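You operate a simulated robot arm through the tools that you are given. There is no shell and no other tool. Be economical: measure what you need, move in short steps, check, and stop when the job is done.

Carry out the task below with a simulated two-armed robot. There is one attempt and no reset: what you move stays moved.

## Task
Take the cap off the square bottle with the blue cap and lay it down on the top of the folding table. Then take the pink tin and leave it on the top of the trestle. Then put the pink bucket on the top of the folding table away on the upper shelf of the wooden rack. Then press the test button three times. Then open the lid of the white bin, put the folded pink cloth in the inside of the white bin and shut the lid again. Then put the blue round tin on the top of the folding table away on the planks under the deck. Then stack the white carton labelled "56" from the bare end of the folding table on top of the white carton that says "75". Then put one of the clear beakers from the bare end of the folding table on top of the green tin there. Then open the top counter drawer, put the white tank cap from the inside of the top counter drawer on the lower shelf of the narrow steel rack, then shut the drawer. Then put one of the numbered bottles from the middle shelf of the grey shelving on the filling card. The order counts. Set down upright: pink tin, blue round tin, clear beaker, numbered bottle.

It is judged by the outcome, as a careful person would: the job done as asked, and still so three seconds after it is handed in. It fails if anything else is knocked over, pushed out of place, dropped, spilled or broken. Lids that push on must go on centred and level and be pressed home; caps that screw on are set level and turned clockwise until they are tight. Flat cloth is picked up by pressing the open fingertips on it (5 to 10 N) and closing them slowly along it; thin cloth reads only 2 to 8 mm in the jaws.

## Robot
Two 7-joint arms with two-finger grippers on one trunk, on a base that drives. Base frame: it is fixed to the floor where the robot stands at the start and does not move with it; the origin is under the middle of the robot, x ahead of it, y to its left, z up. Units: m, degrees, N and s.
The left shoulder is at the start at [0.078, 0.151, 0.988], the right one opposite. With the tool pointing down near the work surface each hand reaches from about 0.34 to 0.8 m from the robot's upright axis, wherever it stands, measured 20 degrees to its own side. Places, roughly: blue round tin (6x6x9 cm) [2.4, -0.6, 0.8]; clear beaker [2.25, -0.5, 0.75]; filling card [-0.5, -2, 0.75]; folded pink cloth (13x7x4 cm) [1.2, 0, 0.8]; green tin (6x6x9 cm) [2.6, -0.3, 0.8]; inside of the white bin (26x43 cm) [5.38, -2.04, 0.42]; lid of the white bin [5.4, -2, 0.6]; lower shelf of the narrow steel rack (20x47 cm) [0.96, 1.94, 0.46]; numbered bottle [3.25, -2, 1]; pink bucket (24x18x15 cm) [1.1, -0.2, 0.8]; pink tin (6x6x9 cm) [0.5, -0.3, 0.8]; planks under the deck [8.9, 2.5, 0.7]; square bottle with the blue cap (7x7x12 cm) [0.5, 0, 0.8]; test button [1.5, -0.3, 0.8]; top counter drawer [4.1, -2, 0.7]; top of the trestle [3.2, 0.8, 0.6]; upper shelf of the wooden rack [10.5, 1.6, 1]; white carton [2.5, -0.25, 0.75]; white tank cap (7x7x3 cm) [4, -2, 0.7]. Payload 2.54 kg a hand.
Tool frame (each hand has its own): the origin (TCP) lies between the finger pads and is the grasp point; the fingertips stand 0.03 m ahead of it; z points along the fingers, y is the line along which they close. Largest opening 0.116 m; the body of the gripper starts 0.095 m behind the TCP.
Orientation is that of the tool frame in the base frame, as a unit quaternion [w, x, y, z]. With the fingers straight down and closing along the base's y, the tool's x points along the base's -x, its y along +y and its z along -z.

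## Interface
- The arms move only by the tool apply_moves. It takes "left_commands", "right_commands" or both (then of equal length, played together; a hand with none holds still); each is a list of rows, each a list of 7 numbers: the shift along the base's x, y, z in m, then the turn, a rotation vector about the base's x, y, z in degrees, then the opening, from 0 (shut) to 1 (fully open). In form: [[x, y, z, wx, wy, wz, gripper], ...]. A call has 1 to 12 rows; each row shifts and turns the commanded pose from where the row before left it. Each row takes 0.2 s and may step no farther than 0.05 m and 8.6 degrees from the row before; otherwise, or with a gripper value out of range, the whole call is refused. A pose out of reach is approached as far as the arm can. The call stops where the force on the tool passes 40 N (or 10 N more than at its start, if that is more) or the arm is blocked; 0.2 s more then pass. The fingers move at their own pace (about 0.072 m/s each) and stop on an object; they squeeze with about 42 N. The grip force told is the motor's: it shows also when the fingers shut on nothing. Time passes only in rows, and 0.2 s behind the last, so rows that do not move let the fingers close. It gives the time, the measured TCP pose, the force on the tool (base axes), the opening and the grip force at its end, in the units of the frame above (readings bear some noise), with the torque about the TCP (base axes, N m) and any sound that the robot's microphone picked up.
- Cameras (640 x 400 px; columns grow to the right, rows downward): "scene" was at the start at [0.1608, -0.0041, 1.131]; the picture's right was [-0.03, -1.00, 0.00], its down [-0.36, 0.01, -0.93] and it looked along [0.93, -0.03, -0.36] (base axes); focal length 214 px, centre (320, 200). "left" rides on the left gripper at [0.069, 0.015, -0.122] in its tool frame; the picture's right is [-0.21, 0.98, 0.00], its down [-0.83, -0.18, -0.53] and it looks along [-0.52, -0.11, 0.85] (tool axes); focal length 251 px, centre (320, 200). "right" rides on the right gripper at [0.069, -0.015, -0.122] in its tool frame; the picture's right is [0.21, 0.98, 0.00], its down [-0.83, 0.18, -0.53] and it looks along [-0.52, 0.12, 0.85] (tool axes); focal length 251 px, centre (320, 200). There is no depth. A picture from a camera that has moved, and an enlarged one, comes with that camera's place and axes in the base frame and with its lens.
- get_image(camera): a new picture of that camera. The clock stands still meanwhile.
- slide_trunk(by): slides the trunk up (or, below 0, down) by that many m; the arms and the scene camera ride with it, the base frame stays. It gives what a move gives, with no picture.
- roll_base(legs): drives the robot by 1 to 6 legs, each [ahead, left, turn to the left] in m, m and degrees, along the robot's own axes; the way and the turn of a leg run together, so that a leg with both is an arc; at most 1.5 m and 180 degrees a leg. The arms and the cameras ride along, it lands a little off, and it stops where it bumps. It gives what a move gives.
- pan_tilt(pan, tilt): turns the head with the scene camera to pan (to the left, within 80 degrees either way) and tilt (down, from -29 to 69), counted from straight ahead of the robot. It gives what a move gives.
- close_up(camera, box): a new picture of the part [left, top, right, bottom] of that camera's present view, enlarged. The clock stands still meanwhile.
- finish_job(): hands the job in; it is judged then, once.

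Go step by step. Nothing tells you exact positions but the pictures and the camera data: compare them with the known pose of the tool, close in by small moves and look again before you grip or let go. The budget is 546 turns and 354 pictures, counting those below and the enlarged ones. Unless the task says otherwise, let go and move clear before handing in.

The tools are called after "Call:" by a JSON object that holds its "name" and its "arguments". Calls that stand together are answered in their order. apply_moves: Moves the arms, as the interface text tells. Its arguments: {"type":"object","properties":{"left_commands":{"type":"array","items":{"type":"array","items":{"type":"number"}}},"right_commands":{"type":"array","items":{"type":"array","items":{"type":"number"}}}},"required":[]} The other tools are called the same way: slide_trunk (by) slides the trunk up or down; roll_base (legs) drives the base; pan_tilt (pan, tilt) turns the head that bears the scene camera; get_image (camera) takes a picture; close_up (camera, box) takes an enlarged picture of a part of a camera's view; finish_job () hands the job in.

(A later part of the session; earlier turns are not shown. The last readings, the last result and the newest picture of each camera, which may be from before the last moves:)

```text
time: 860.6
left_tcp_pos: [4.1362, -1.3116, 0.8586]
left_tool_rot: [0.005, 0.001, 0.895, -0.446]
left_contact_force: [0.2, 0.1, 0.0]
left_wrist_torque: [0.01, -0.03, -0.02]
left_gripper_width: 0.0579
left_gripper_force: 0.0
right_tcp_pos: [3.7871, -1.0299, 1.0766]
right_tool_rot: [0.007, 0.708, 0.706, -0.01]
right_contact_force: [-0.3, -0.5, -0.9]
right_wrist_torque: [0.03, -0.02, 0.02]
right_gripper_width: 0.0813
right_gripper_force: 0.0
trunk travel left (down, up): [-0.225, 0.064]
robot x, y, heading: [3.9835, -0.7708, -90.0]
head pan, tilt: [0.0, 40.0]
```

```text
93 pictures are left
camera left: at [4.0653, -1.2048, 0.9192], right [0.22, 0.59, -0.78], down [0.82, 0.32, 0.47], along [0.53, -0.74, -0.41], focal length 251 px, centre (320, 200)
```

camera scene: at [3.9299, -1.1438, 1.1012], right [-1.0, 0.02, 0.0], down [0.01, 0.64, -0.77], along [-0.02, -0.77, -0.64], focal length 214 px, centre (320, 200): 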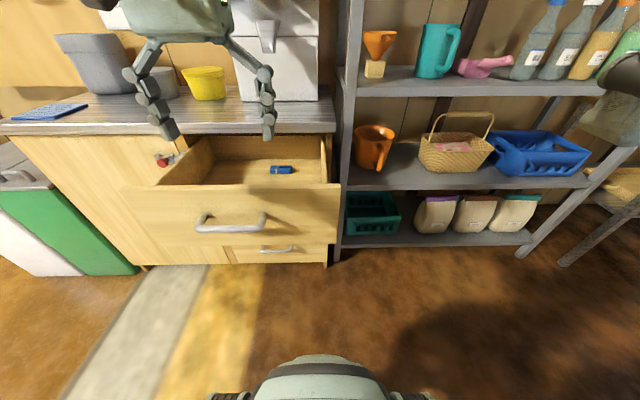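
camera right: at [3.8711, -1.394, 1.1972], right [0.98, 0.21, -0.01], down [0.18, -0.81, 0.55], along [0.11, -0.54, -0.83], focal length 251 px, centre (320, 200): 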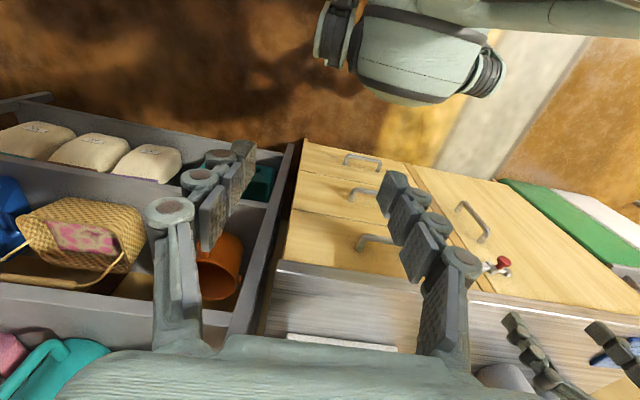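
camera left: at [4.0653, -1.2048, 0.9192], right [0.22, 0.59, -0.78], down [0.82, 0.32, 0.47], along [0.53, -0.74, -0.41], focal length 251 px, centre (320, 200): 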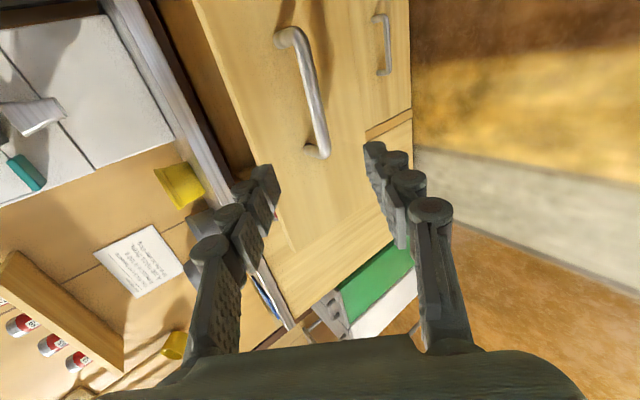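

Call:
{"name": "apply_moves", "arguments": {"left_commands": [[-0.004, -0.038, -0.027, 0, 0, 0, 0.5], [-0.004, -0.038, -0.027, 0, 0, 0, 0.5], [-0.004, -0.038, -0.027, 0, 0, 0, 0.5], [-0.004, -0.03, -0.022, 0, 0, 0, 0.5]]}}

Call:
{"name": "get_image", "arguments": {"camera": "left"}}

```text
time: 861.6
left_tcp_pos: [4.1193, -1.4546, 0.7544]
left_tool_rot: [0.006, 0.001, 0.895, -0.445]
left_contact_force: [0.4, 0.2, 0.5]
left_wrist_torque: [0.0, 0.02, -0.02]
left_gripper_width: 0.0582
left_gripper_force: 0.0
right_tcp_pos: [3.7861, -1.03, 1.0769]
right_tool_rot: [0.007, 0.707, 0.707, -0.011]
right_contact_force: [0.2, 1.0, 0.6]
right_wrist_torque: [0.02, 0.05, -0.01]
right_gripper_width: 0.0811
right_gripper_force: 0.0
trunk travel left (down, up): [-0.225, 0.064]
robot x, y, heading: [3.9784, -0.7711, -90.3]
head pan, tilt: [0.0, 40.0]
```

```text
92 pictures are left
camera left: at [4.0492, -1.3484, 0.8151], right [0.22, 0.59, -0.78], down [0.82, 0.32, 0.48], along [0.53, -0.74, -0.41], focal length 251 px, centre (320, 200)
```

left: 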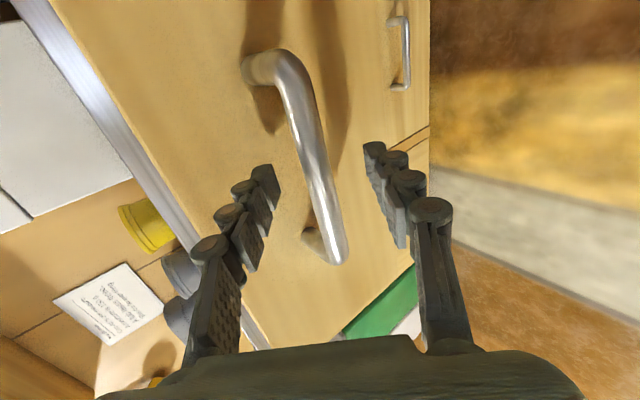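

Bar between the fingers. I'll go in the last 1.8 cm and grip.

Call:
{"name": "apply_moves", "arguments": {"left_commands": [[0, -0.016, -0.008, 0, 0, 0, 0.5], [0, 0, 0, 0, 0, 0, 0.25], [0, 0, 0, 0, 0, 0, 0], [0, 0, 0, 0, 0, 0, 0], [0, 0, 0, 0, 0, 0, 0]]}}

Call:
{"name": "roll_base", "arguments": {"legs": [[0.2, 0, 0]]}}

Call:
{"name": "get_image", "arguments": {"camera": "scene"}}

```text
time: 862.8
left_tcp_pos: [4.1194, -1.4695, 0.7448]
left_tool_rot: [0.006, 0.0, 0.896, -0.444]
left_contact_force: [-0.1, 1.4, -8.9]
left_wrist_torque: [0.01, 0.11, 0.3]
left_gripper_width: 0.0159
left_gripper_force: 41.9
right_tcp_pos: [3.7865, -1.0313, 1.077]
right_tool_rot: [0.006, 0.707, 0.707, -0.01]
right_contact_force: [0.3, 0.4, 0.1]
right_wrist_torque: [-0.02, 0.04, -0.03]
right_gripper_width: 0.0813
right_gripper_force: 0.0
trunk travel left (down, up): [-0.225, 0.064]
robot x, y, heading: [3.9791, -0.7743, -90.1]
head pan, tilt: [0.0, 40.0]
```

```text
time: 864.4
left_tcp_pos: [4.1196, -1.6705, 0.7442]
left_tool_rot: [0.005, 0.002, 0.896, -0.443]
left_contact_force: [2.8, 0.1, -14.6]
left_wrist_torque: [0.04, 0.19, 0.22]
left_gripper_width: 0.016
left_gripper_force: 41.8
right_tcp_pos: [3.7877, -1.2299, 1.0775]
right_tool_rot: [0.006, 0.708, 0.706, -0.01]
right_contact_force: [0.4, -0.5, 0.3]
right_wrist_torque: [0.03, 0.0, -0.03]
right_gripper_width: 0.0813
right_gripper_force: 0.0
trunk travel left (down, up): [-0.225, 0.064]
robot x, y, heading: [3.9806, -0.97, -89.9]
head pan, tilt: [0.0, 40.0]
```

```text
91 pictures are left
camera scene: at [3.9801, -1.1268, 1.1009], right [-1.0, 0.0, 0.0], down [0.0, 0.64, -0.76], along [0.0, -0.76, -0.64], focal length 214 px, centre (320, 200)
```

scene: 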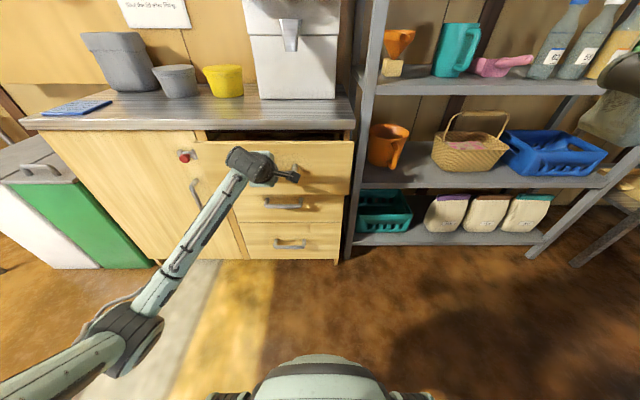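

Call:
{"name": "roll_base", "arguments": {"legs": [[0.09, 0, 0]]}}

Call:
{"name": "apply_moves", "arguments": {"left_commands": [[0, -0.004, 0, 0, 0, 0, 0], [0, -0.004, 0, 0, 0, 0, 0], [0, -0.003, 0, 0, 0, 0, 0], [0, 0, 0, 0, 0, 0, 0]]}}

Call:
{"name": "close_up", "arguments": {"camera": "scene", "box": [150, 100, 400, 280]}}

```text
time: 865.5
left_tcp_pos: [4.1195, -1.7588, 0.7457]
left_tool_rot: [0.006, 0.0, 0.896, -0.444]
left_contact_force: [-0.9, -0.6, -8.3]
left_wrist_torque: [0.03, 0.18, 0.16]
left_gripper_width: 0.0161
left_gripper_force: 42.2
right_tcp_pos: [3.7865, -1.3182, 1.0777]
right_tool_rot: [0.007, 0.708, 0.706, -0.01]
right_contact_force: [0.1, 0.1, -1.0]
right_wrist_torque: [0.0, 0.0, 0.01]
right_gripper_width: 0.0811
right_gripper_force: 0.0
trunk travel left (down, up): [-0.225, 0.064]
robot x, y, heading: [3.9778, -1.0606, -90.2]
head pan, tilt: [0.0, 40.0]
```

```text
time: 866.5
left_tcp_pos: [4.1206, -1.7694, 0.7442]
left_tool_rot: [0.006, 0.0, 0.896, -0.444]
left_contact_force: [0.5, 11.3, -2.9]
left_wrist_torque: [0.06, 0.19, 0.19]
left_gripper_width: 0.016
left_gripper_force: 41.7
right_tcp_pos: [3.7873, -1.3173, 1.0778]
right_tool_rot: [0.007, 0.708, 0.706, -0.01]
right_contact_force: [-0.3, 0.0, 0.1]
right_wrist_torque: [-0.01, 0.01, 0.01]
right_gripper_width: 0.0811
right_gripper_force: 0.1
trunk travel left (down, up): [-0.225, 0.064]
robot x, y, heading: [3.98, -1.0575, -90.0]
head pan, tilt: [0.0, 40.0]
```

```text
2.22 times, centred on (275, 190) of scene
camera zoom: at [3.9796, -1.2143, 1.1012], right [-1.0, 0.0, 0.0], down [0.0, 0.64, -0.77], along [0.0, -0.77, -0.64], focal length 477 px, centre (420, 222)
```

zoom: 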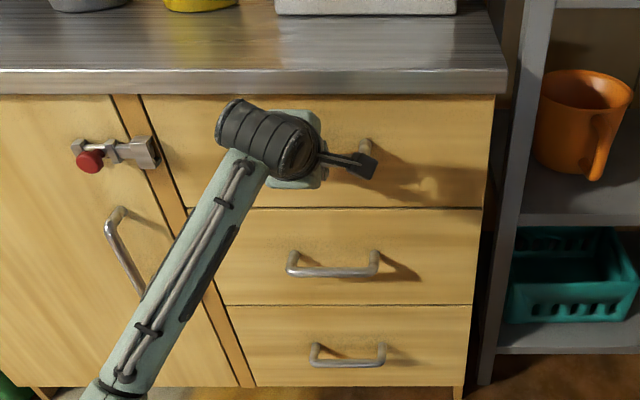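

The drawer meets its stop. A last small push, then release and withdraw.

Call:
{"name": "apply_moves", "arguments": {"left_commands": [[0, -0.003, 0, 0, 0, 0, 0], [0, 0, 0, 0, 0, 0, 0], [0, 0.002, 0, 0, 0, 0, 0.3], [0, 0, 0, 0, 0, 0, 0.5], [0, 0, 0, 0, 0, 0, 0.5], [0, 0.03, 0.02, 0, 0, 0, 0.5], [0, 0.035, 0.025, 0, 0, 0, 0.5], [0, 0.035, 0.025, 5, 0, 0, 0.5], [0, 0.03, 0.03, 7, 0, 0, 0.5], [0, 0.03, 0.03, 7, 0, 0, 0.5]]}}

Call:
{"name": "get_image", "arguments": {"camera": "scene"}}

```text
time: 868.7
left_tcp_pos: [4.1214, -1.6499, 0.8211]
left_tool_rot: [0.007, 0.001, 0.956, -0.293]
left_contact_force: [-0.1, -0.1, 0.4]
left_wrist_torque: [0.0, 0.02, -0.01]
left_gripper_width: 0.0577
left_gripper_force: 0.1
left hand out of reach, approached as far as the arm can: row 10
right_tcp_pos: [3.7872, -1.3187, 1.0787]
right_tool_rot: [0.007, 0.708, 0.707, -0.01]
right_contact_force: [0.9, -0.1, 0.2]
right_wrist_torque: [0.01, 0.02, -0.02]
right_gripper_width: 0.0812
right_gripper_force: 0.0
trunk travel left (down, up): [-0.225, 0.064]
robot x, y, heading: [3.9809, -1.0616, -90.0]
head pan, tilt: [0.0, 40.0]
```

```text
89 pictures are left
camera scene: at [3.9801, -1.2153, 1.1011], right [-1.0, 0.0, 0.0], down [0.0, 0.64, -0.77], along [0.0, -0.77, -0.64], focal length 214 px, centre (320, 200)
```

scene: 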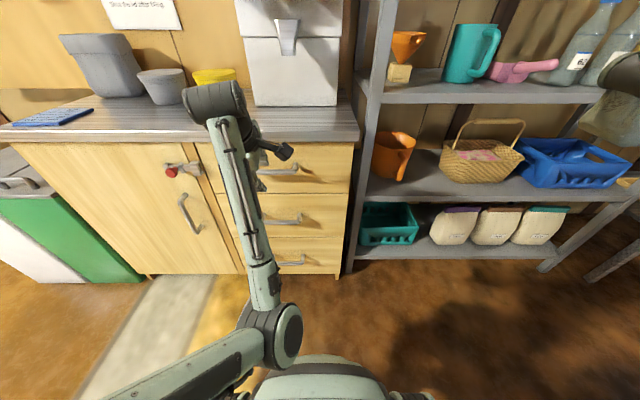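

The drawer is shut. Finally, the numbered bottle: I'll tidy the left arm and move in front of the grey shelving.

Call:
{"name": "roll_base", "arguments": {"legs": [[-0.15, 0, 0]]}}

Call:
{"name": "apply_moves", "arguments": {"left_commands": [[0, 0, 0.03, 7, 0, 0, 0.7], [0, 0, 0.03, 7, 0, 0, 0.7], [0, 0, 0.03, 7, 0, 0, 0.7], [0, 0, 0.03, 7, 0, 0, 0.7], [0, 0, 0.03, 5, 0, 0, 0.7], [0, 0, 0, 0, 0, -8.5, 0.7], [0, 0, 0, 0, 0, -8.5, 0.7], [0, 0, 0, 0, 0, -8.5, 0.7], [0, 0, 0, 0, 0, -8.5, 0.7], [0, 0, 0, 0, 0, -8.5, 0.7], [0, 0, 0, 0, 0, -8.5, 0.7], [0, 0, 0, 0, 0, -8.5, 0.7]]}}

Call:
{"name": "roll_base", "arguments": {"legs": [[0, -0.75, 0]]}}

Call:
{"name": "pan_tilt", "arguments": {"pan": 0, "tilt": 20}}

Call:
{"name": "get_image", "arguments": {"camera": "scene"}}

```text
time: 870.0
left_tcp_pos: [4.1199, -1.4988, 0.8205]
left_tool_rot: [0.006, 0.001, 0.956, -0.294]
left_contact_force: [0.5, -0.4, 0.9]
left_wrist_torque: [-0.01, 0.0, -0.02]
left_gripper_width: 0.058
left_gripper_force: 0.1
right_tcp_pos: [3.786, -1.1683, 1.0787]
right_tool_rot: [0.008, 0.708, 0.706, -0.012]
right_contact_force: [0.8, 0.7, 0.2]
right_wrist_torque: [0.01, -0.01, 0.01]
right_gripper_width: 0.0812
right_gripper_force: 0.1
trunk travel left (down, up): [-0.225, 0.064]
robot x, y, heading: [3.9798, -0.9108, -90.2]
head pan, tilt: [0.0, 40.0]
```

```text
time: 872.6
left_tcp_pos: [4.139, -1.622, 0.8779]
left_tool_rot: [0.0, 0.5, 0.866, -0.014]
left_contact_force: [0.1, 0.4, 1.5]
left_wrist_torque: [0.01, -0.01, 0.01]
left_gripper_width: 0.0814
left_gripper_force: 0.0
left hand out of reach, approached as far as the arm can: row 1, 2, 3, 4
right_tcp_pos: [3.7861, -1.1668, 1.0777]
right_tool_rot: [0.006, 0.708, 0.706, -0.011]
right_contact_force: [-0.2, -0.5, 0.6]
right_wrist_torque: [-0.02, 0.02, 0.01]
right_gripper_width: 0.0815
right_gripper_force: 0.1
trunk travel left (down, up): [-0.225, 0.064]
robot x, y, heading: [3.9783, -0.9103, -90.0]
head pan, tilt: [0.0, 40.0]
```

```text
time: 880.2
left_tcp_pos: [3.389, -1.6208, 0.8782]
left_tool_rot: [0.0, 0.5, 0.866, -0.012]
left_contact_force: [0.0, -0.3, -0.7]
left_wrist_torque: [0.02, 0.01, 0.03]
left_gripper_width: 0.0814
left_gripper_force: 0.1
right_tcp_pos: [3.0377, -1.1657, 1.078]
right_tool_rot: [0.007, 0.708, 0.707, -0.011]
right_contact_force: [-0.2, -0.6, 0.0]
right_wrist_torque: [0.0, 0.01, 0.04]
right_gripper_width: 0.0814
right_gripper_force: 0.0
trunk travel left (down, up): [-0.225, 0.064]
robot x, y, heading: [3.2265, -0.9093, -90.0]
head pan, tilt: [0.0, 40.0]
```

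```text
time: 881.1
left_tcp_pos: [3.3887, -1.6199, 0.8771]
left_tool_rot: [0.0, 0.5, 0.866, -0.013]
left_contact_force: [0.4, 0.0, -1.4]
left_wrist_torque: [0.0, 0.0, 0.0]
left_gripper_width: 0.0814
left_gripper_force: 0.1
right_tcp_pos: [3.0374, -1.1656, 1.0785]
right_tool_rot: [0.007, 0.707, 0.707, -0.011]
right_contact_force: [0.6, 0.6, 0.1]
right_wrist_torque: [0.01, -0.02, 0.02]
right_gripper_width: 0.0811
right_gripper_force: 0.1
trunk travel left (down, up): [-0.225, 0.064]
robot x, y, heading: [3.2323, -0.9082, -89.8]
head pan, tilt: [0.0, 20.0]
```

```text
88 pictures are left
camera scene: at [3.2311, -1.0705, 1.1325], right [-1.0, 0.0, 0.0], down [0.0, 0.34, -0.94], along [0.0, -0.94, -0.34], focal length 214 px, centre (320, 200)
```

scene: 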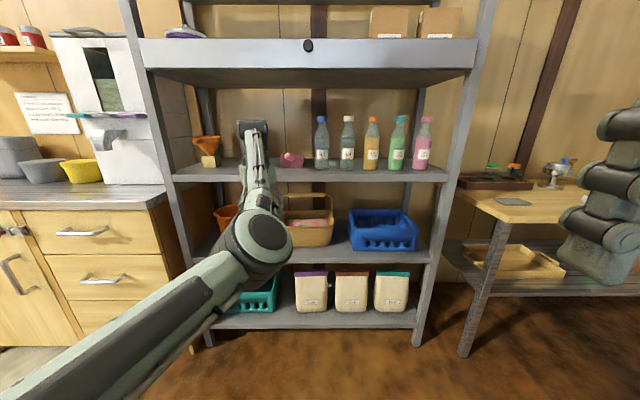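

Call:
{"name": "close_up", "arguments": {"camera": "scene", "box": [260, 60, 460, 200]}}

```text
2.86 times, centred on (360, 130) of scene
camera zoom: at [3.2311, -1.0705, 1.1325], right [-1.0, 0.0, 0.0], down [0.0, 0.34, -0.94], along [0.0, -0.94, -0.34], focal length 613 px, centre (206, 400)
```

zoom: 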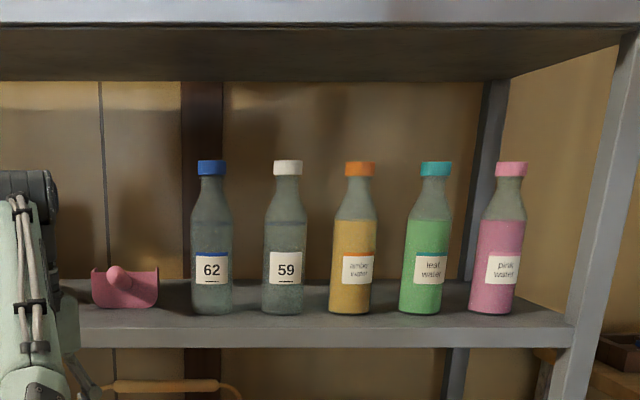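

Bottles "62" (blue cap) and "59" (white cap) are numbered. I'll take 62 at about (3.224, −1.965), shelf z≈0.95. First I'll retract the left arm.

Call:
{"name": "apply_moves", "arguments": {"left_commands": [[0, 0.04, 0.01, 0, 0, -4, 0.7], [0, 0.04, 0.015, 0, 0, -4, 0.7], [0, 0.04, 0.015, 0, 0, -4, 0.7], [0, 0.04, 0.015, 0, 0, -4, 0.7], [0, 0.04, 0.015, 0, 0, -4, 0.7], [0, 0.04, 0.015, 0, 0, -4, 0.7], [0, 0.04, 0.015, 0, 0, -4, 0.7], [0, 0.03, 0.015, 0, 0, -2, 0.7]], "right_commands": [[0, -0.02, 0, 0, 0, 0, 0.7], [0, -0.02, 0, 0, 0, 0, 0.7], [0, -0.02, 0, 0, 0, 0, 0.7], [0, -0.02, 0, 0, 0, 0, 0.7], [0, -0.02, 0, 0, 0, 0, 0.7], [0, -0.01, 0, 0, 0, 0, 0.7], [0, -0.01, 0, 0, 0, 0, 0.7], [0, 0, 0, 0, 0, 0, 0.7]]}}

Call:
{"name": "slide_trunk", "arguments": {"by": 0.06}}

Call:
{"name": "roll_base", "arguments": {"legs": [[0, 0.19, 0]]}}

Call:
{"name": "get_image", "arguments": {"camera": "scene"}}

```text
time: 882.9
left_tcp_pos: [3.4361, -1.603, 0.9758]
left_tool_rot: [-0.004, 0.665, 0.747, -0.012]
left_contact_force: [0.1, 1.1, -0.3]
left_wrist_torque: [0.0, -0.02, 0.01]
left_gripper_width: 0.0813
left_gripper_force: 0.0
left hand out of reach, approached as far as the arm can: row 1, 2, 3, 4, 5, 6, 7, 8
right_tcp_pos: [3.0383, -1.2856, 1.0778]
right_tool_rot: [0.008, 0.707, 0.707, -0.011]
right_contact_force: [0.4, 0.5, 0.1]
right_wrist_torque: [0.01, -0.02, -0.02]
right_gripper_width: 0.0812
right_gripper_force: 0.2
trunk travel left (down, up): [-0.225, 0.064]
robot x, y, heading: [3.2298, -0.9069, -90.2]
head pan, tilt: [0.0, 20.0]
```

```text
time: 883.9
left_tcp_pos: [3.437, -1.6024, 1.0345]
left_tool_rot: [-0.003, 0.664, 0.748, -0.012]
left_contact_force: [0.2, -0.1, 0.3]
left_wrist_torque: [0.0, 0.0, -0.02]
left_gripper_width: 0.0813
left_gripper_force: 0.0
right_tcp_pos: [3.039, -1.2842, 1.1366]
right_tool_rot: [0.007, 0.708, 0.706, -0.011]
right_contact_force: [0.6, 0.2, 0.1]
right_wrist_torque: [0.01, -0.01, 0.01]
right_gripper_width: 0.0812
right_gripper_force: 0.1
trunk travel left (down, up): [-0.285, 0.004]
robot x, y, heading: [3.2326, -0.9048, -90.1]
head pan, tilt: [0.0, 20.0]
```

```text
time: 886.3
left_tcp_pos: [3.6265, -1.6032, 1.036]
left_tool_rot: [-0.005, 0.665, 0.747, -0.011]
left_contact_force: [0.1, 0.6, -0.5]
left_wrist_torque: [0.01, 0.02, 0.0]
left_gripper_width: 0.0814
left_gripper_force: 0.1
right_tcp_pos: [3.2286, -1.2858, 1.138]
right_tool_rot: [0.007, 0.708, 0.706, -0.011]
right_contact_force: [0.1, -0.4, 0.9]
right_wrist_torque: [0.04, 0.01, 0.0]
right_gripper_width: 0.0813
right_gripper_force: 0.1
trunk travel left (down, up): [-0.285, 0.004]
robot x, y, heading: [3.4194, -0.9113, -90.3]
head pan, tilt: [0.0, 20.0]
```

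```text
86 pictures are left
camera scene: at [3.4209, -1.0712, 1.1926], right [-1.0, 0.0, 0.0], down [0.0, 0.34, -0.94], along [0.0, -0.94, -0.34], focal length 214 px, centre (320, 200)
```

scene: 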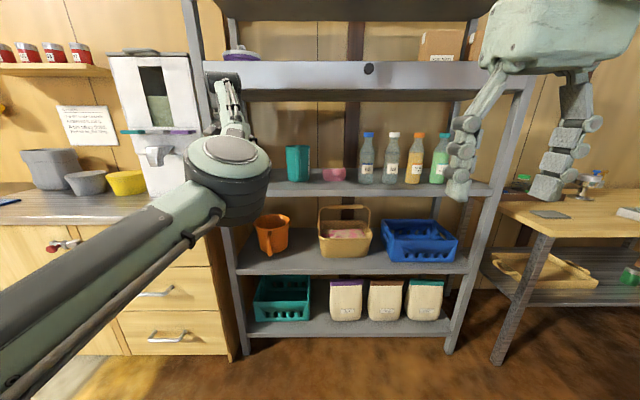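

The left arm is in an awkward configuration; I'll try to bring it outward and back.

Call:
{"name": "apply_moves", "arguments": {"left_commands": [[0.03, 0.01, 0, 0, 0, 0, 0.7], [0.03, 0.02, 0, 0, 0, 0, 0.7], [0.03, 0.03, 0, 0, 0, 0, 0.7], [0.01, 0.04, 0, 0, 0, 0, 0.7]]}}

Call:
{"name": "get_image", "arguments": {"camera": "scene"}}

```text
time: 887.3
left_tcp_pos: [3.7333, -1.5211, 1.0336]
left_tool_rot: [-0.004, 0.665, 0.746, -0.012]
left_contact_force: [-0.5, -0.4, 0.1]
left_wrist_torque: [-0.02, 0.02, 0.04]
left_gripper_width: 0.081
left_gripper_force: 0.1
left hand out of reach, approached as far as the arm can: row 4
right_tcp_pos: [3.2277, -1.286, 1.1372]
right_tool_rot: [0.007, 0.708, 0.706, -0.01]
right_contact_force: [-0.3, 0.5, -0.2]
right_wrist_torque: [0.01, -0.03, 0.01]
right_gripper_width: 0.0814
right_gripper_force: 0.2
trunk travel left (down, up): [-0.285, 0.004]
robot x, y, heading: [3.4193, -0.9065, -90.1]
head pan, tilt: [0.0, 20.0]
```

```text
85 pictures are left
camera scene: at [3.4205, -1.0714, 1.1926], right [-1.0, 0.0, 0.0], down [0.0, 0.34, -0.94], along [0.0, -0.94, -0.34], focal length 214 px, centre (320, 200)
```

scene: 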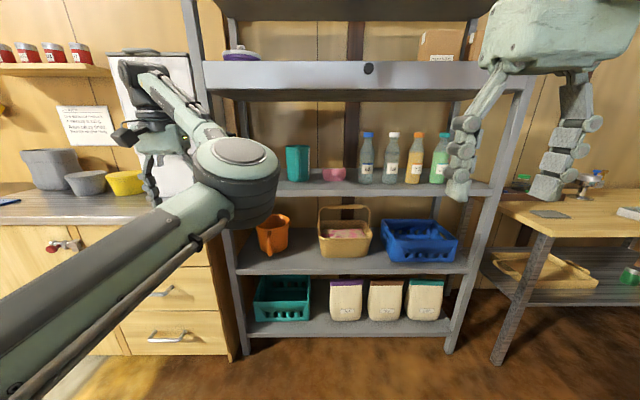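

Call:
{"name": "apply_moves", "arguments": {"left_commands": [[0.035, 0.02, 0, 0, 0, 0, 0.7], [0.035, 0.02, 0, 0, 0, 0, 0.7], [0.035, 0.02, 0, 0, 0, 0, 0.7], [0.035, 0.03, 0, 0, 0, 0, 0.7], [0.02, 0.04, 0, 0, 0, 0, 0.7], [0.02, 0.04, 0, 0, 0, 0, 0.7], [0.0, 0.045, 0, 0, 0, 0, 0.7]]}}

```text
time: 888.9
left_tcp_pos: [3.9125, -1.3069, 1.0359]
left_tool_rot: [-0.002, 0.665, 0.747, -0.013]
left_contact_force: [-0.5, -0.3, 0.2]
left_wrist_torque: [-0.03, -0.03, 0.0]
left_gripper_width: 0.0814
left_gripper_force: 0.0
right_tcp_pos: [3.2272, -1.2857, 1.1376]
right_tool_rot: [0.007, 0.708, 0.706, -0.012]
right_contact_force: [-0.1, -0.4, 0.1]
right_wrist_torque: [0.0, 0.0, -0.04]
right_gripper_width: 0.0811
right_gripper_force: 0.0
trunk travel left (down, up): [-0.285, 0.004]
robot x, y, heading: [3.4212, -0.9072, -90.1]
head pan, tilt: [0.0, 20.0]
```

Left is out of the way. Now I'll pitch and extend the right hand.

Call:
{"name": "apply_moves", "arguments": {"right_commands": [[0, -0.035, 0, -6, 0, 0, 0.7], [0, -0.035, 0, -7, 0, 0, 0.7], [0, -0.035, -0.005, -7.5, 0, 0, 0.7], [0, -0.035, -0.01, -7.5, 0, 0, 0.7], [0, -0.03, -0.01, -7.5, 0, 0, 0.7], [0, -0.03, -0.01, -7.5, 0, 0, 0.7], [0, -0.03, -0.01, -7.5, 0, 0, 0.7], [0, -0.02, -0.01, -7.5, 0, 0, 0.7]]}}

Call:
{"name": "get_image", "arguments": {"camera": "scene"}}

Call:
{"name": "get_image", "arguments": {"camera": "right"}}

```text
time: 890.7
left_tcp_pos: [3.9125, -1.3094, 1.0361]
left_tool_rot: [-0.004, 0.665, 0.747, -0.012]
left_contact_force: [0.2, -0.2, -0.2]
left_wrist_torque: [0.0, 0.0, 0.05]
left_gripper_width: 0.0812
left_gripper_force: 0.0
right_tcp_pos: [3.2276, -1.5376, 1.0828]
right_tool_rot: [0.35, 0.616, 0.613, -0.35]
right_contact_force: [0.0, 0.0, 0.1]
right_wrist_torque: [-0.03, -0.05, 0.0]
right_gripper_width: 0.081
right_gripper_force: 0.0
trunk travel left (down, up): [-0.285, 0.004]
robot x, y, heading: [3.4197, -0.9026, -90.2]
head pan, tilt: [0.0, 20.0]
```

```text
84 pictures are left
camera scene: at [3.4206, -1.0715, 1.1926], right [-1.0, 0.0, 0.0], down [0.0, 0.34, -0.94], along [0.0, -0.94, -0.34], focal length 214 px, centre (320, 200)
```

scene: 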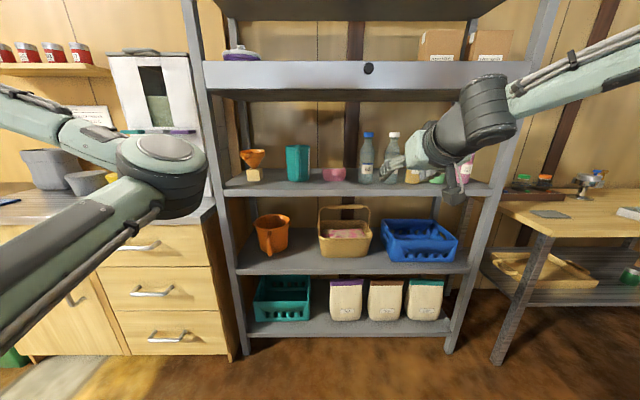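

```text
83 pictures are left
camera right: at [3.2139, -1.3956, 1.0838], right [0.98, 0.1, -0.18], down [0.18, 0.04, 0.98], along [0.11, -0.99, 0.02], focal length 251 px, centre (320, 200)
```

right: 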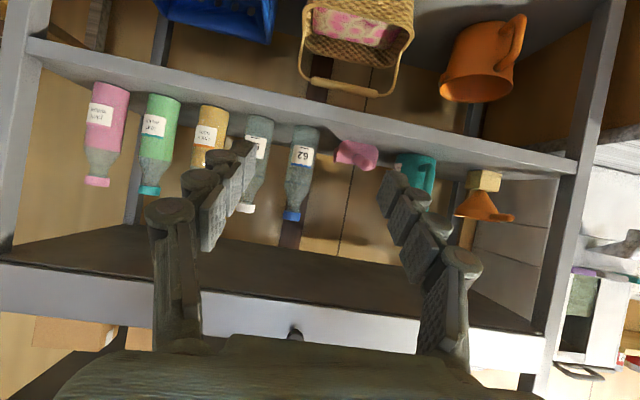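

Bottle 62 is at x≈3.219, z 0.945–1.152. I'll lower the right hand to z≈1.02 and drive in part-way.

Call:
{"name": "apply_moves", "arguments": {"right_commands": [[-0.004, 0, -0.03, 0, 0, 0, 0.7], [-0.004, 0, -0.03, 0, 0, 0, 0.7], [0, 0, 0, 0, 0, 0, 0.7]]}}

Call:
{"name": "roll_base", "arguments": {"legs": [[0.28, 0, 0.1]]}}

Call:
{"name": "get_image", "arguments": {"camera": "right"}}

Call:
{"name": "get_image", "arguments": {"camera": "scene"}}

```text
time: 891.5
left_tcp_pos: [3.9132, -1.3083, 1.0366]
left_tool_rot: [-0.004, 0.664, 0.747, -0.013]
left_contact_force: [-0.4, 0.4, -0.2]
left_wrist_torque: [0.0, 0.01, 0.04]
left_gripper_width: 0.0814
left_gripper_force: 0.1
right_tcp_pos: [3.2203, -1.5363, 1.0225]
right_tool_rot: [0.35, 0.616, 0.611, -0.353]
right_contact_force: [0.2, -0.9, -0.4]
right_wrist_torque: [-0.02, 0.02, 0.0]
right_gripper_width: 0.0814
right_gripper_force: 0.1
trunk travel left (down, up): [-0.285, 0.004]
robot x, y, heading: [3.4203, -0.9107, -90.0]
head pan, tilt: [0.0, 20.0]
```

```text
time: 893.5
left_tcp_pos: [3.9131, -1.5849, 1.0356]
left_tool_rot: [-0.003, 0.663, 0.748, -0.012]
left_contact_force: [0.2, -0.2, -0.2]
left_wrist_torque: [0.05, 0.0, 0.01]
left_gripper_width: 0.0808
left_gripper_force: 0.0
right_tcp_pos: [3.2213, -1.8182, 1.0231]
right_tool_rot: [0.35, 0.615, 0.614, -0.35]
right_contact_force: [-0.2, -0.4, -0.3]
right_wrist_torque: [-0.02, 0.02, 0.0]
right_gripper_width: 0.0812
right_gripper_force: 0.0
trunk travel left (down, up): [-0.285, 0.004]
robot x, y, heading: [3.4204, -1.188, -89.8]
head pan, tilt: [0.0, 20.0]
```

```text
82 pictures are left
camera right: at [3.2073, -1.6756, 1.0244], right [0.98, 0.11, -0.18], down [0.18, 0.04, 0.98], along [0.11, -0.99, 0.02], focal length 251 px, centre (320, 200)
```

right: 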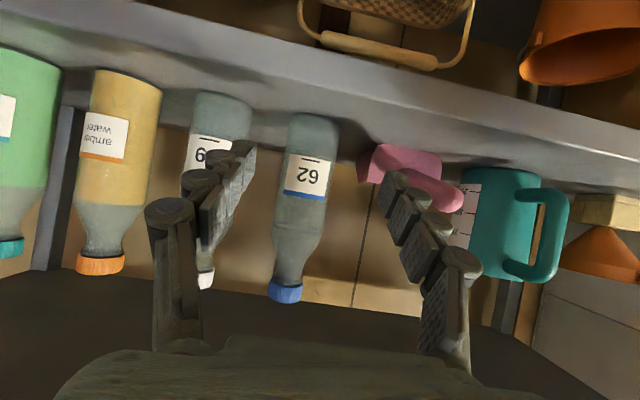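

```text
81 pictures are left
camera scene: at [3.4208, -1.3502, 1.1925], right [-1.0, 0.0, 0.0], down [0.0, 0.34, -0.94], along [0.0, -0.94, -0.34], focal length 214 px, centre (320, 200)
```

scene: 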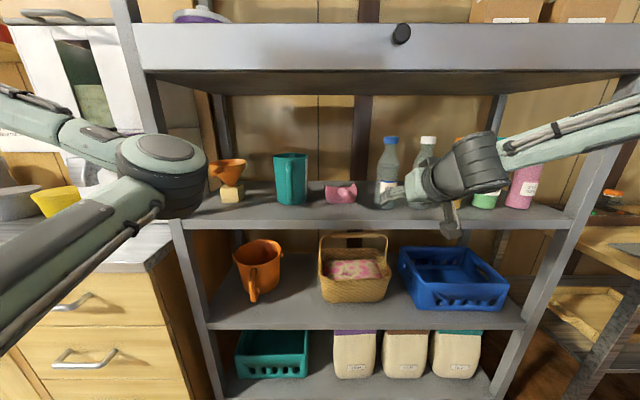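

Centred on bottle 62 (y≈−1.966). I'll narrow the opening slightly and advance.

Call:
{"name": "apply_moves", "arguments": {"right_commands": [[0.001, 0, -0.005, 0, 0, 0, 0.66], [0, 0, 0, 0, 0, 0, 0.66]]}}

Call:
{"name": "roll_base", "arguments": {"legs": [[0.09, 0, 0]]}}

Call:
{"name": "get_image", "arguments": {"camera": "right"}}

Call:
{"name": "close_up", "arguments": {"camera": "scene", "box": [320, 100, 520, 240]}}

```text
time: 894.1
left_tcp_pos: [3.9139, -1.5843, 1.0361]
left_tool_rot: [-0.003, 0.663, 0.749, -0.012]
left_contact_force: [-0.7, 0.8, 0.6]
left_wrist_torque: [0.01, 0.02, -0.01]
left_gripper_width: 0.0811
left_gripper_force: 0.2
right_tcp_pos: [3.2232, -1.8158, 1.0177]
right_tool_rot: [0.351, 0.614, 0.614, -0.351]
right_contact_force: [0.2, 0.0, 0.0]
right_wrist_torque: [-0.02, -0.02, -0.01]
right_gripper_width: 0.0765
right_gripper_force: 0.1
trunk travel left (down, up): [-0.285, 0.004]
robot x, y, heading: [3.4228, -1.184, -90.1]
head pan, tilt: [0.0, 20.0]
```

```text
time: 895.2
left_tcp_pos: [3.9143, -1.6737, 1.0349]
left_tool_rot: [-0.003, 0.663, 0.748, -0.012]
left_contact_force: [-0.3, -0.4, 0.0]
left_wrist_torque: [0.03, 0.02, 0.02]
left_gripper_width: 0.0811
left_gripper_force: 0.0
right_tcp_pos: [3.2226, -1.9062, 1.0165]
right_tool_rot: [0.351, 0.615, 0.614, -0.351]
right_contact_force: [-0.4, -1.3, -0.2]
right_wrist_torque: [-0.03, -0.05, 0.0]
right_gripper_width: 0.0768
right_gripper_force: 0.0
trunk travel left (down, up): [-0.285, 0.004]
robot x, y, heading: [3.4203, -1.2742, -89.9]
head pan, tilt: [0.0, 20.0]
```

```text
80 pictures are left
camera right: at [3.2086, -1.7644, 1.0192], right [0.98, 0.11, -0.18], down [0.18, 0.04, 0.98], along [0.11, -0.99, 0.02], focal length 251 px, centre (320, 200)
```

right: 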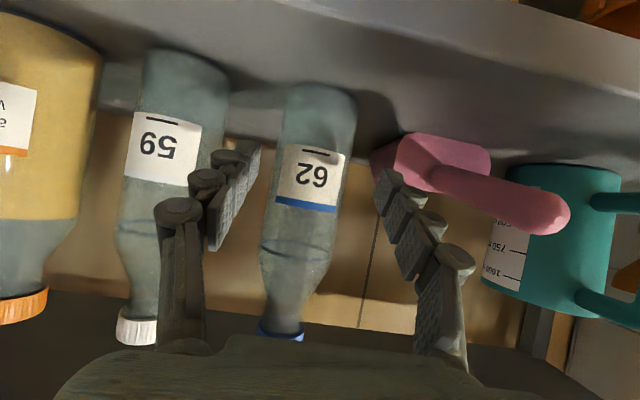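

```text
2.86 times, centred on (420, 170) of scene
camera zoom: at [3.4209, -1.4391, 1.1924], right [-1.0, 0.0, 0.0], down [0.0, 0.34, -0.94], along [0.0, -0.94, -0.34], focal length 613 px, centre (34, 286)
```

zoom: 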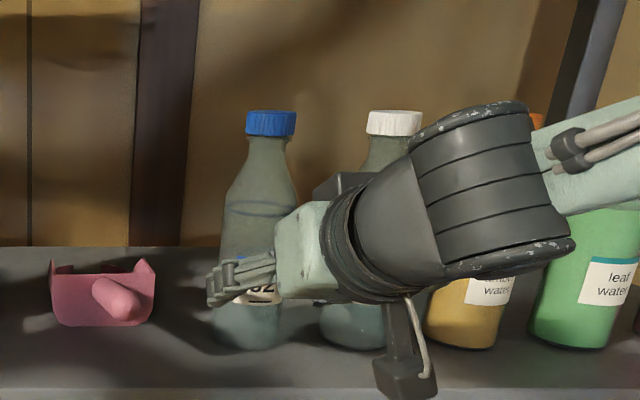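

Call:
{"name": "roll_base", "arguments": {"legs": [[0.05, 0, 0]]}}

Call:
{"name": "get_image", "arguments": {"camera": "right"}}

```text
time: 896.1
left_tcp_pos: [3.9131, -1.7214, 1.0348]
left_tool_rot: [-0.004, 0.662, 0.749, -0.012]
left_contact_force: [0.1, -0.7, -0.5]
left_wrist_torque: [0.02, -0.02, -0.03]
left_gripper_width: 0.0812
left_gripper_force: 0.0
right_tcp_pos: [3.224, -1.9556, 1.0169]
right_tool_rot: [0.35, 0.615, 0.613, -0.351]
right_contact_force: [-0.5, -0.5, 0.0]
right_wrist_torque: [-0.01, 0.0, 0.01]
right_gripper_width: 0.0763
right_gripper_force: 0.0
trunk travel left (down, up): [-0.285, 0.004]
robot x, y, heading: [3.4215, -1.3283, -89.8]
head pan, tilt: [0.0, 20.0]
```

```text
78 pictures are left
camera right: at [3.2089, -1.8142, 1.0192], right [0.98, 0.11, -0.18], down [0.18, 0.04, 0.98], along [0.11, -0.99, 0.02], focal length 251 px, centre (320, 200)
```

right: 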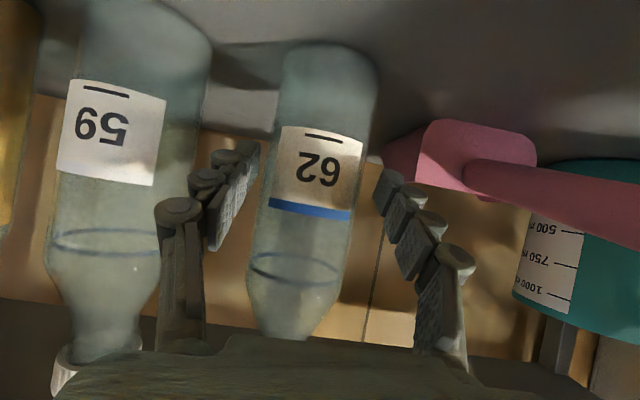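

Call:
{"name": "apply_moves", "arguments": {"right_commands": [[0, -0.004, 0, 0, 0, 0, 0.6], [0, 0, 0, 0, 0, 0, 0.5], [0, 0, 0, 0, 0, 0, 0.35], [0, 0, 0, 0, 0, 0, 0.35], [0, 0, 0, 0, 0, 0, 0.35]]}}

Call:
{"name": "apply_moves", "arguments": {"right_commands": [[0, 0, 0.01, 0, 0, 0, 0.35], [0, 0, 0.015, 0, 0, 0, 0.35], [0, 0, 0.015, 0, 0, 0, 0.35], [0, 0, 0, 0, 0, 0, 0.35]]}}

Call:
{"name": "get_image", "arguments": {"camera": "right"}}

Call:
{"name": "close_up", "arguments": {"camera": "scene", "box": [320, 80, 520, 240]}}

```text
time: 897.3
left_tcp_pos: [3.9137, -1.722, 1.0357]
left_tool_rot: [-0.003, 0.663, 0.749, -0.013]
left_contact_force: [-0.3, 0.9, 0.6]
left_wrist_torque: [-0.01, 0.0, -0.05]
left_gripper_width: 0.0814
left_gripper_force: 0.0
right_tcp_pos: [3.2237, -1.9606, 1.0171]
right_tool_rot: [0.351, 0.615, 0.614, -0.35]
right_contact_force: [-0.4, -0.1, 1.6]
right_wrist_torque: [-0.05, 0.04, -0.03]
right_gripper_width: 0.0594
right_gripper_force: 42.3
trunk travel left (down, up): [-0.285, 0.004]
robot x, y, heading: [3.422, -1.3266, -90.0]
head pan, tilt: [0.0, 20.0]
```

```text
time: 898.3
left_tcp_pos: [3.914, -1.722, 1.0352]
left_tool_rot: [-0.004, 0.663, 0.749, -0.012]
left_contact_force: [-0.5, 0.1, 0.7]
left_wrist_torque: [0.0, 0.01, -0.02]
left_gripper_width: 0.0813
left_gripper_force: 0.0
right_tcp_pos: [3.2235, -1.9588, 1.0572]
right_tool_rot: [0.351, 0.614, 0.614, -0.35]
right_contact_force: [-0.5, -0.6, -1.3]
right_wrist_torque: [0.01, -0.02, 0.0]
right_gripper_width: 0.0596
right_gripper_force: 42.4
trunk travel left (down, up): [-0.285, 0.004]
robot x, y, heading: [3.4203, -1.3264, -90.0]
head pan, tilt: [0.0, 20.0]
```

```text
77 pictures are left
camera right: at [3.2085, -1.8177, 1.06], right [0.98, 0.11, -0.18], down [0.18, 0.04, 0.98], along [0.11, -0.99, 0.02], focal length 251 px, centre (320, 200)
```

right: 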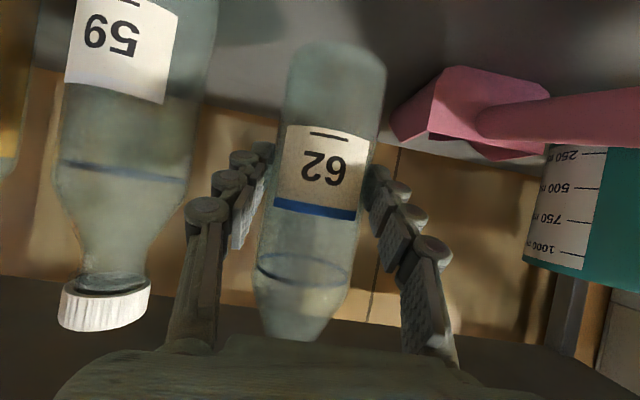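

```text
2.50 times, centred on (420, 160) of scene
camera zoom: at [3.421, -1.488, 1.1926], right [-1.0, 0.0, 0.0], down [0.0, 0.34, -0.94], along [0.0, -0.94, -0.34], focal length 536 px, centre (70, 300)
```

zoom: 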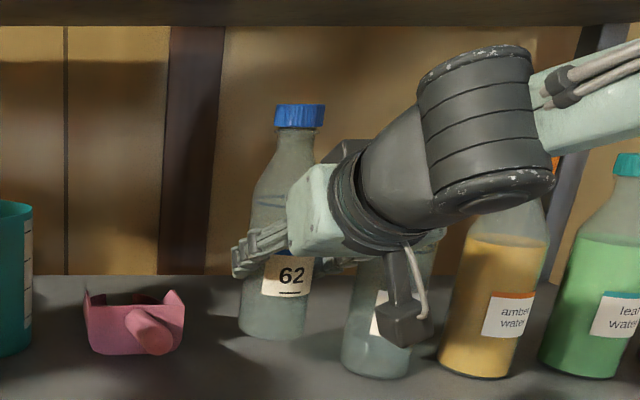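

Lifted clean. I'll back straight out.

Call:
{"name": "roll_base", "arguments": {"legs": [[-0.35, 0, 0]]}}

Call:
{"name": "get_image", "arguments": {"camera": "scene"}}

```text
time: 900.6
left_tcp_pos: [3.9147, -1.3728, 1.036]
left_tool_rot: [-0.003, 0.661, 0.75, -0.013]
left_contact_force: [-0.2, -0.2, -0.7]
left_wrist_torque: [-0.03, -0.01, -0.01]
left_gripper_width: 0.0814
left_gripper_force: 0.1
right_tcp_pos: [3.2254, -1.6115, 1.058]
right_tool_rot: [0.353, 0.612, 0.615, -0.35]
right_contact_force: [-0.5, 0.2, 0.1]
right_wrist_torque: [0.0, -0.01, 0.0]
right_gripper_width: 0.0597
right_gripper_force: 42.2
trunk travel left (down, up): [-0.285, 0.004]
robot x, y, heading: [3.418, -0.9794, -89.8]
head pan, tilt: [0.0, 20.0]
```

```text
75 pictures are left
camera scene: at [3.4206, -1.1393, 1.1927], right [-1.0, -0.01, 0.0], down [0.0, 0.34, -0.94], along [0.01, -0.94, -0.34], focal length 214 px, centre (320, 200)
```

scene: 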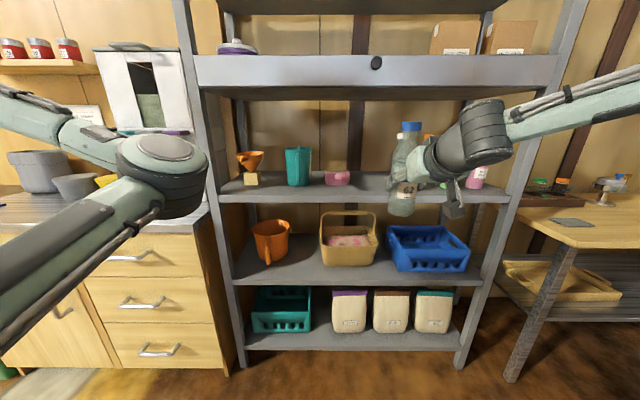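

Bottle 62 is out. I'll tuck the left hand in, then turn to face −x and drive down the aisle to the filling station.

Call:
{"name": "apply_moves", "arguments": {"left_commands": [[-0.04, 0, 0, 0, 0, 0, 0.7], [-0.04, 0, 0, 0, 0, 0, 0.7], [-0.04, 0, 0, 0, 0, 0, 0.7], [-0.04, 0, 0, 0, 0, 0, 0.7]]}}

Call:
{"name": "roll_base", "arguments": {"legs": [[0.2, 0, 0], [0, 0, -90]]}}

Call:
{"name": "get_image", "arguments": {"camera": "scene"}}

```text
time: 901.6
left_tcp_pos: [3.8167, -1.3733, 1.0349]
left_tool_rot: [-0.004, 0.662, 0.75, -0.012]
left_contact_force: [-0.6, 0.3, -0.4]
left_wrist_torque: [-0.02, -0.01, 0.01]
left_gripper_width: 0.0811
left_gripper_force: 0.1
left hand out of reach, approached as far as the arm can: row 3, 4
right_tcp_pos: [3.2249, -1.6113, 1.0587]
right_tool_rot: [0.351, 0.613, 0.616, -0.349]
right_contact_force: [-0.2, 0.0, -1.0]
right_wrist_torque: [0.05, -0.02, 0.04]
right_gripper_width: 0.0597
right_gripper_force: 41.9
trunk travel left (down, up): [-0.285, 0.004]
robot x, y, heading: [3.4184, -0.9742, -89.9]
head pan, tilt: [0.0, 20.0]
```

```text
time: 907.1
left_tcp_pos: [3.0304, -1.5788, 1.0357]
left_tool_rot: [-0.011, 0.998, 0.069, -0.006]
left_contact_force: [0.0, -0.2, -0.3]
left_wrist_torque: [0.0, 0.01, -0.02]
left_gripper_width: 0.0815
left_gripper_force: 0.0
right_tcp_pos: [2.7843, -0.9912, 1.0579]
right_tool_rot: [0.005, 0.869, 0.008, -0.496]
right_contact_force: [-0.6, 0.3, 0.2]
right_wrist_torque: [0.0, -0.03, 0.04]
right_gripper_width: 0.0597
right_gripper_force: 42.7
trunk travel left (down, up): [-0.285, 0.004]
robot x, y, heading: [3.4214, -1.1812, -178.8]
head pan, tilt: [0.0, 20.0]
```

```text
74 pictures are left
camera scene: at [3.2596, -1.1821, 1.1926], right [-0.02, 1.0, 0.0], down [0.34, 0.01, -0.94], along [-0.94, -0.02, -0.34], focal length 214 px, centre (320, 200)
```

scene: 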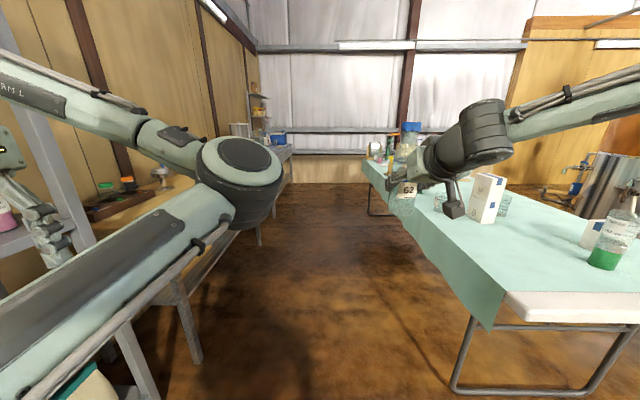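

Call:
{"name": "roll_base", "arguments": {"legs": [[1.3, 0.06, -1.2], [1.3, 0, 0], [0.95, 0, 0], [0, -0.2, 0], [0, 0, 90]]}}

Call:
{"name": "get_image", "arguments": {"camera": "scene"}}

```text
time: 930.5
left_tcp_pos: [0.2573, -1.4285, 1.034]
left_tool_rot: [-0.004, 0.662, 0.749, -0.011]
left_contact_force: [0.3, -0.3, 0.4]
left_wrist_torque: [-0.05, 0.0, -0.01]
left_gripper_width: 0.0812
left_gripper_force: 0.1
right_tcp_pos: [-0.335, -1.6645, 1.058]
right_tool_rot: [0.351, 0.614, 0.614, -0.35]
right_contact_force: [0.2, 0.8, -1.3]
right_wrist_torque: [0.02, -0.04, 0.0]
right_gripper_width: 0.0594
right_gripper_force: 41.8
trunk travel left (down, up): [-0.285, 0.004]
robot x, y, heading: [-0.1376, -1.0311, -89.9]
head pan, tilt: [0.0, 20.0]
```

```text
73 pictures are left
camera scene: at [-0.1381, -1.1935, 1.1926], right [-1.0, 0.0, 0.0], down [0.0, 0.34, -0.94], along [0.0, -0.94, -0.34], focal length 214 px, centre (320, 200)
```

scene: 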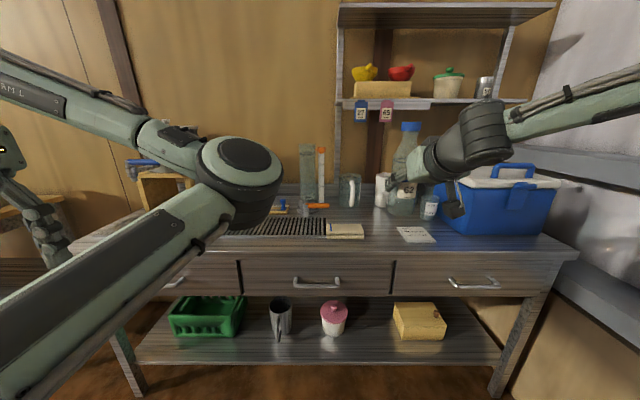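

Call:
{"name": "close_up", "arguments": {"camera": "scene", "box": [300, 140, 500, 270]}}

```text
3.08 times, centred on (400, 205) of scene
camera zoom: at [-0.1381, -1.1935, 1.1926], right [-1.0, 0.0, 0.0], down [0.0, 0.34, -0.94], along [0.0, -0.94, -0.34], focal length 660 px, centre (74, 185)
```

zoom: 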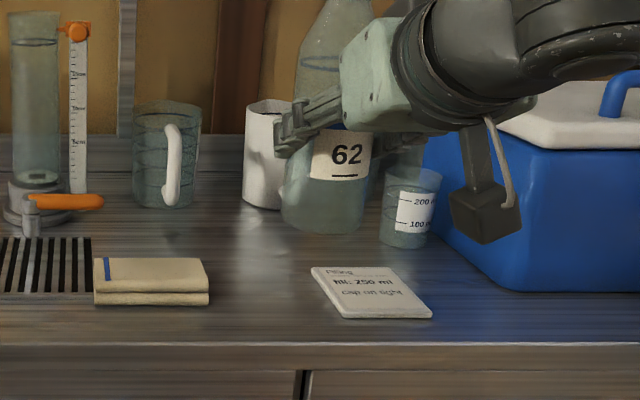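

The filling card is at about (−0.54, −1.99) on the counter (z≈0.75). I'll check the elbow's clearance to the wall on the right before moving over.

Call:
{"name": "pan_tilt", "arguments": {"pan": -70, "tilt": 20}}

Call:
{"name": "get_image", "arguments": {"camera": "scene"}}

```text
time: 931.9
left_tcp_pos: [0.2571, -1.428, 1.0344]
left_tool_rot: [-0.003, 0.663, 0.749, -0.012]
left_contact_force: [0.0, -0.4, 0.0]
left_wrist_torque: [-0.01, 0.04, -0.01]
left_gripper_width: 0.0814
left_gripper_force: 0.0
right_tcp_pos: [-0.3359, -1.6646, 1.0589]
right_tool_rot: [0.35, 0.614, 0.614, -0.35]
right_contact_force: [0.8, -0.5, -0.3]
right_wrist_torque: [0.0, -0.01, 0.03]
right_gripper_width: 0.0598
right_gripper_force: 41.5
trunk travel left (down, up): [-0.285, 0.004]
robot x, y, heading: [-0.1359, -1.0278, -89.7]
head pan, tilt: [-70.0, 20.0]
```

```text
71 pictures are left
camera scene: at [-0.2258, -1.1325, 1.1926], right [-0.34, 0.94, 0.0], down [0.32, 0.12, -0.94], along [-0.88, -0.32, -0.34], focal length 214 px, centre (320, 200)
```

scene: 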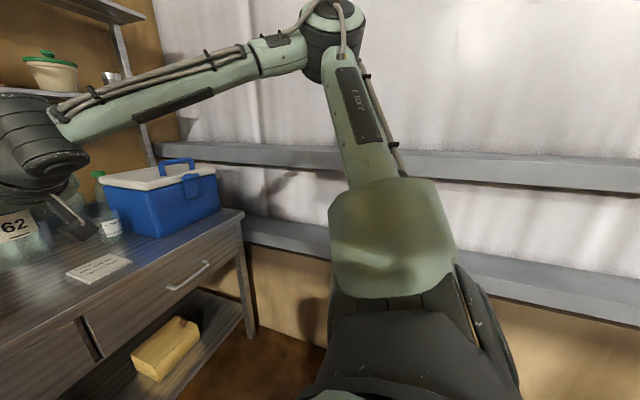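

Call:
{"name": "roll_base", "arguments": {"legs": [[0, -0.12, 0]]}}

Call:
{"name": "get_image", "arguments": {"camera": "scene"}}

```text
time: 933.7
left_tcp_pos: [0.1398, -1.4277, 1.0351]
left_tool_rot: [-0.003, 0.663, 0.748, -0.012]
left_contact_force: [0.3, -0.3, 0.4]
left_wrist_torque: [0.02, 0.0, 0.0]
left_gripper_width: 0.081
left_gripper_force: 0.0
right_tcp_pos: [-0.4545, -1.6655, 1.0574]
right_tool_rot: [0.351, 0.614, 0.615, -0.35]
right_contact_force: [0.0, 0.0, -1.3]
right_wrist_torque: [0.02, -0.04, 0.02]
right_gripper_width: 0.0595
right_gripper_force: 41.7
trunk travel left (down, up): [-0.285, 0.004]
robot x, y, heading: [-0.2593, -1.0314, -90.1]
head pan, tilt: [-70.0, 20.0]
```

```text
70 pictures are left
camera scene: at [-0.3452, -1.1327, 1.1926], right [-0.34, 0.94, 0.0], down [0.32, 0.12, -0.94], along [-0.88, -0.32, -0.34], focal length 214 px, centre (320, 200)
```

scene: 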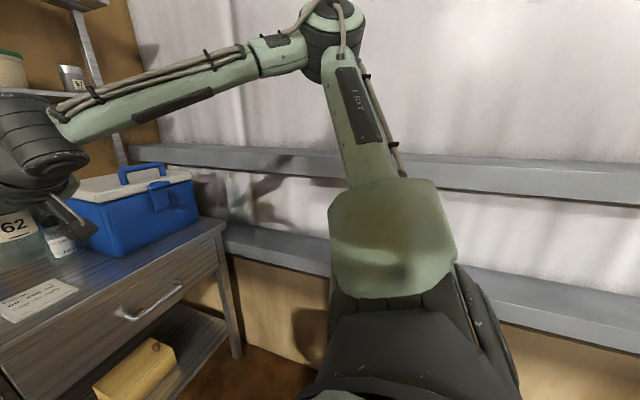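

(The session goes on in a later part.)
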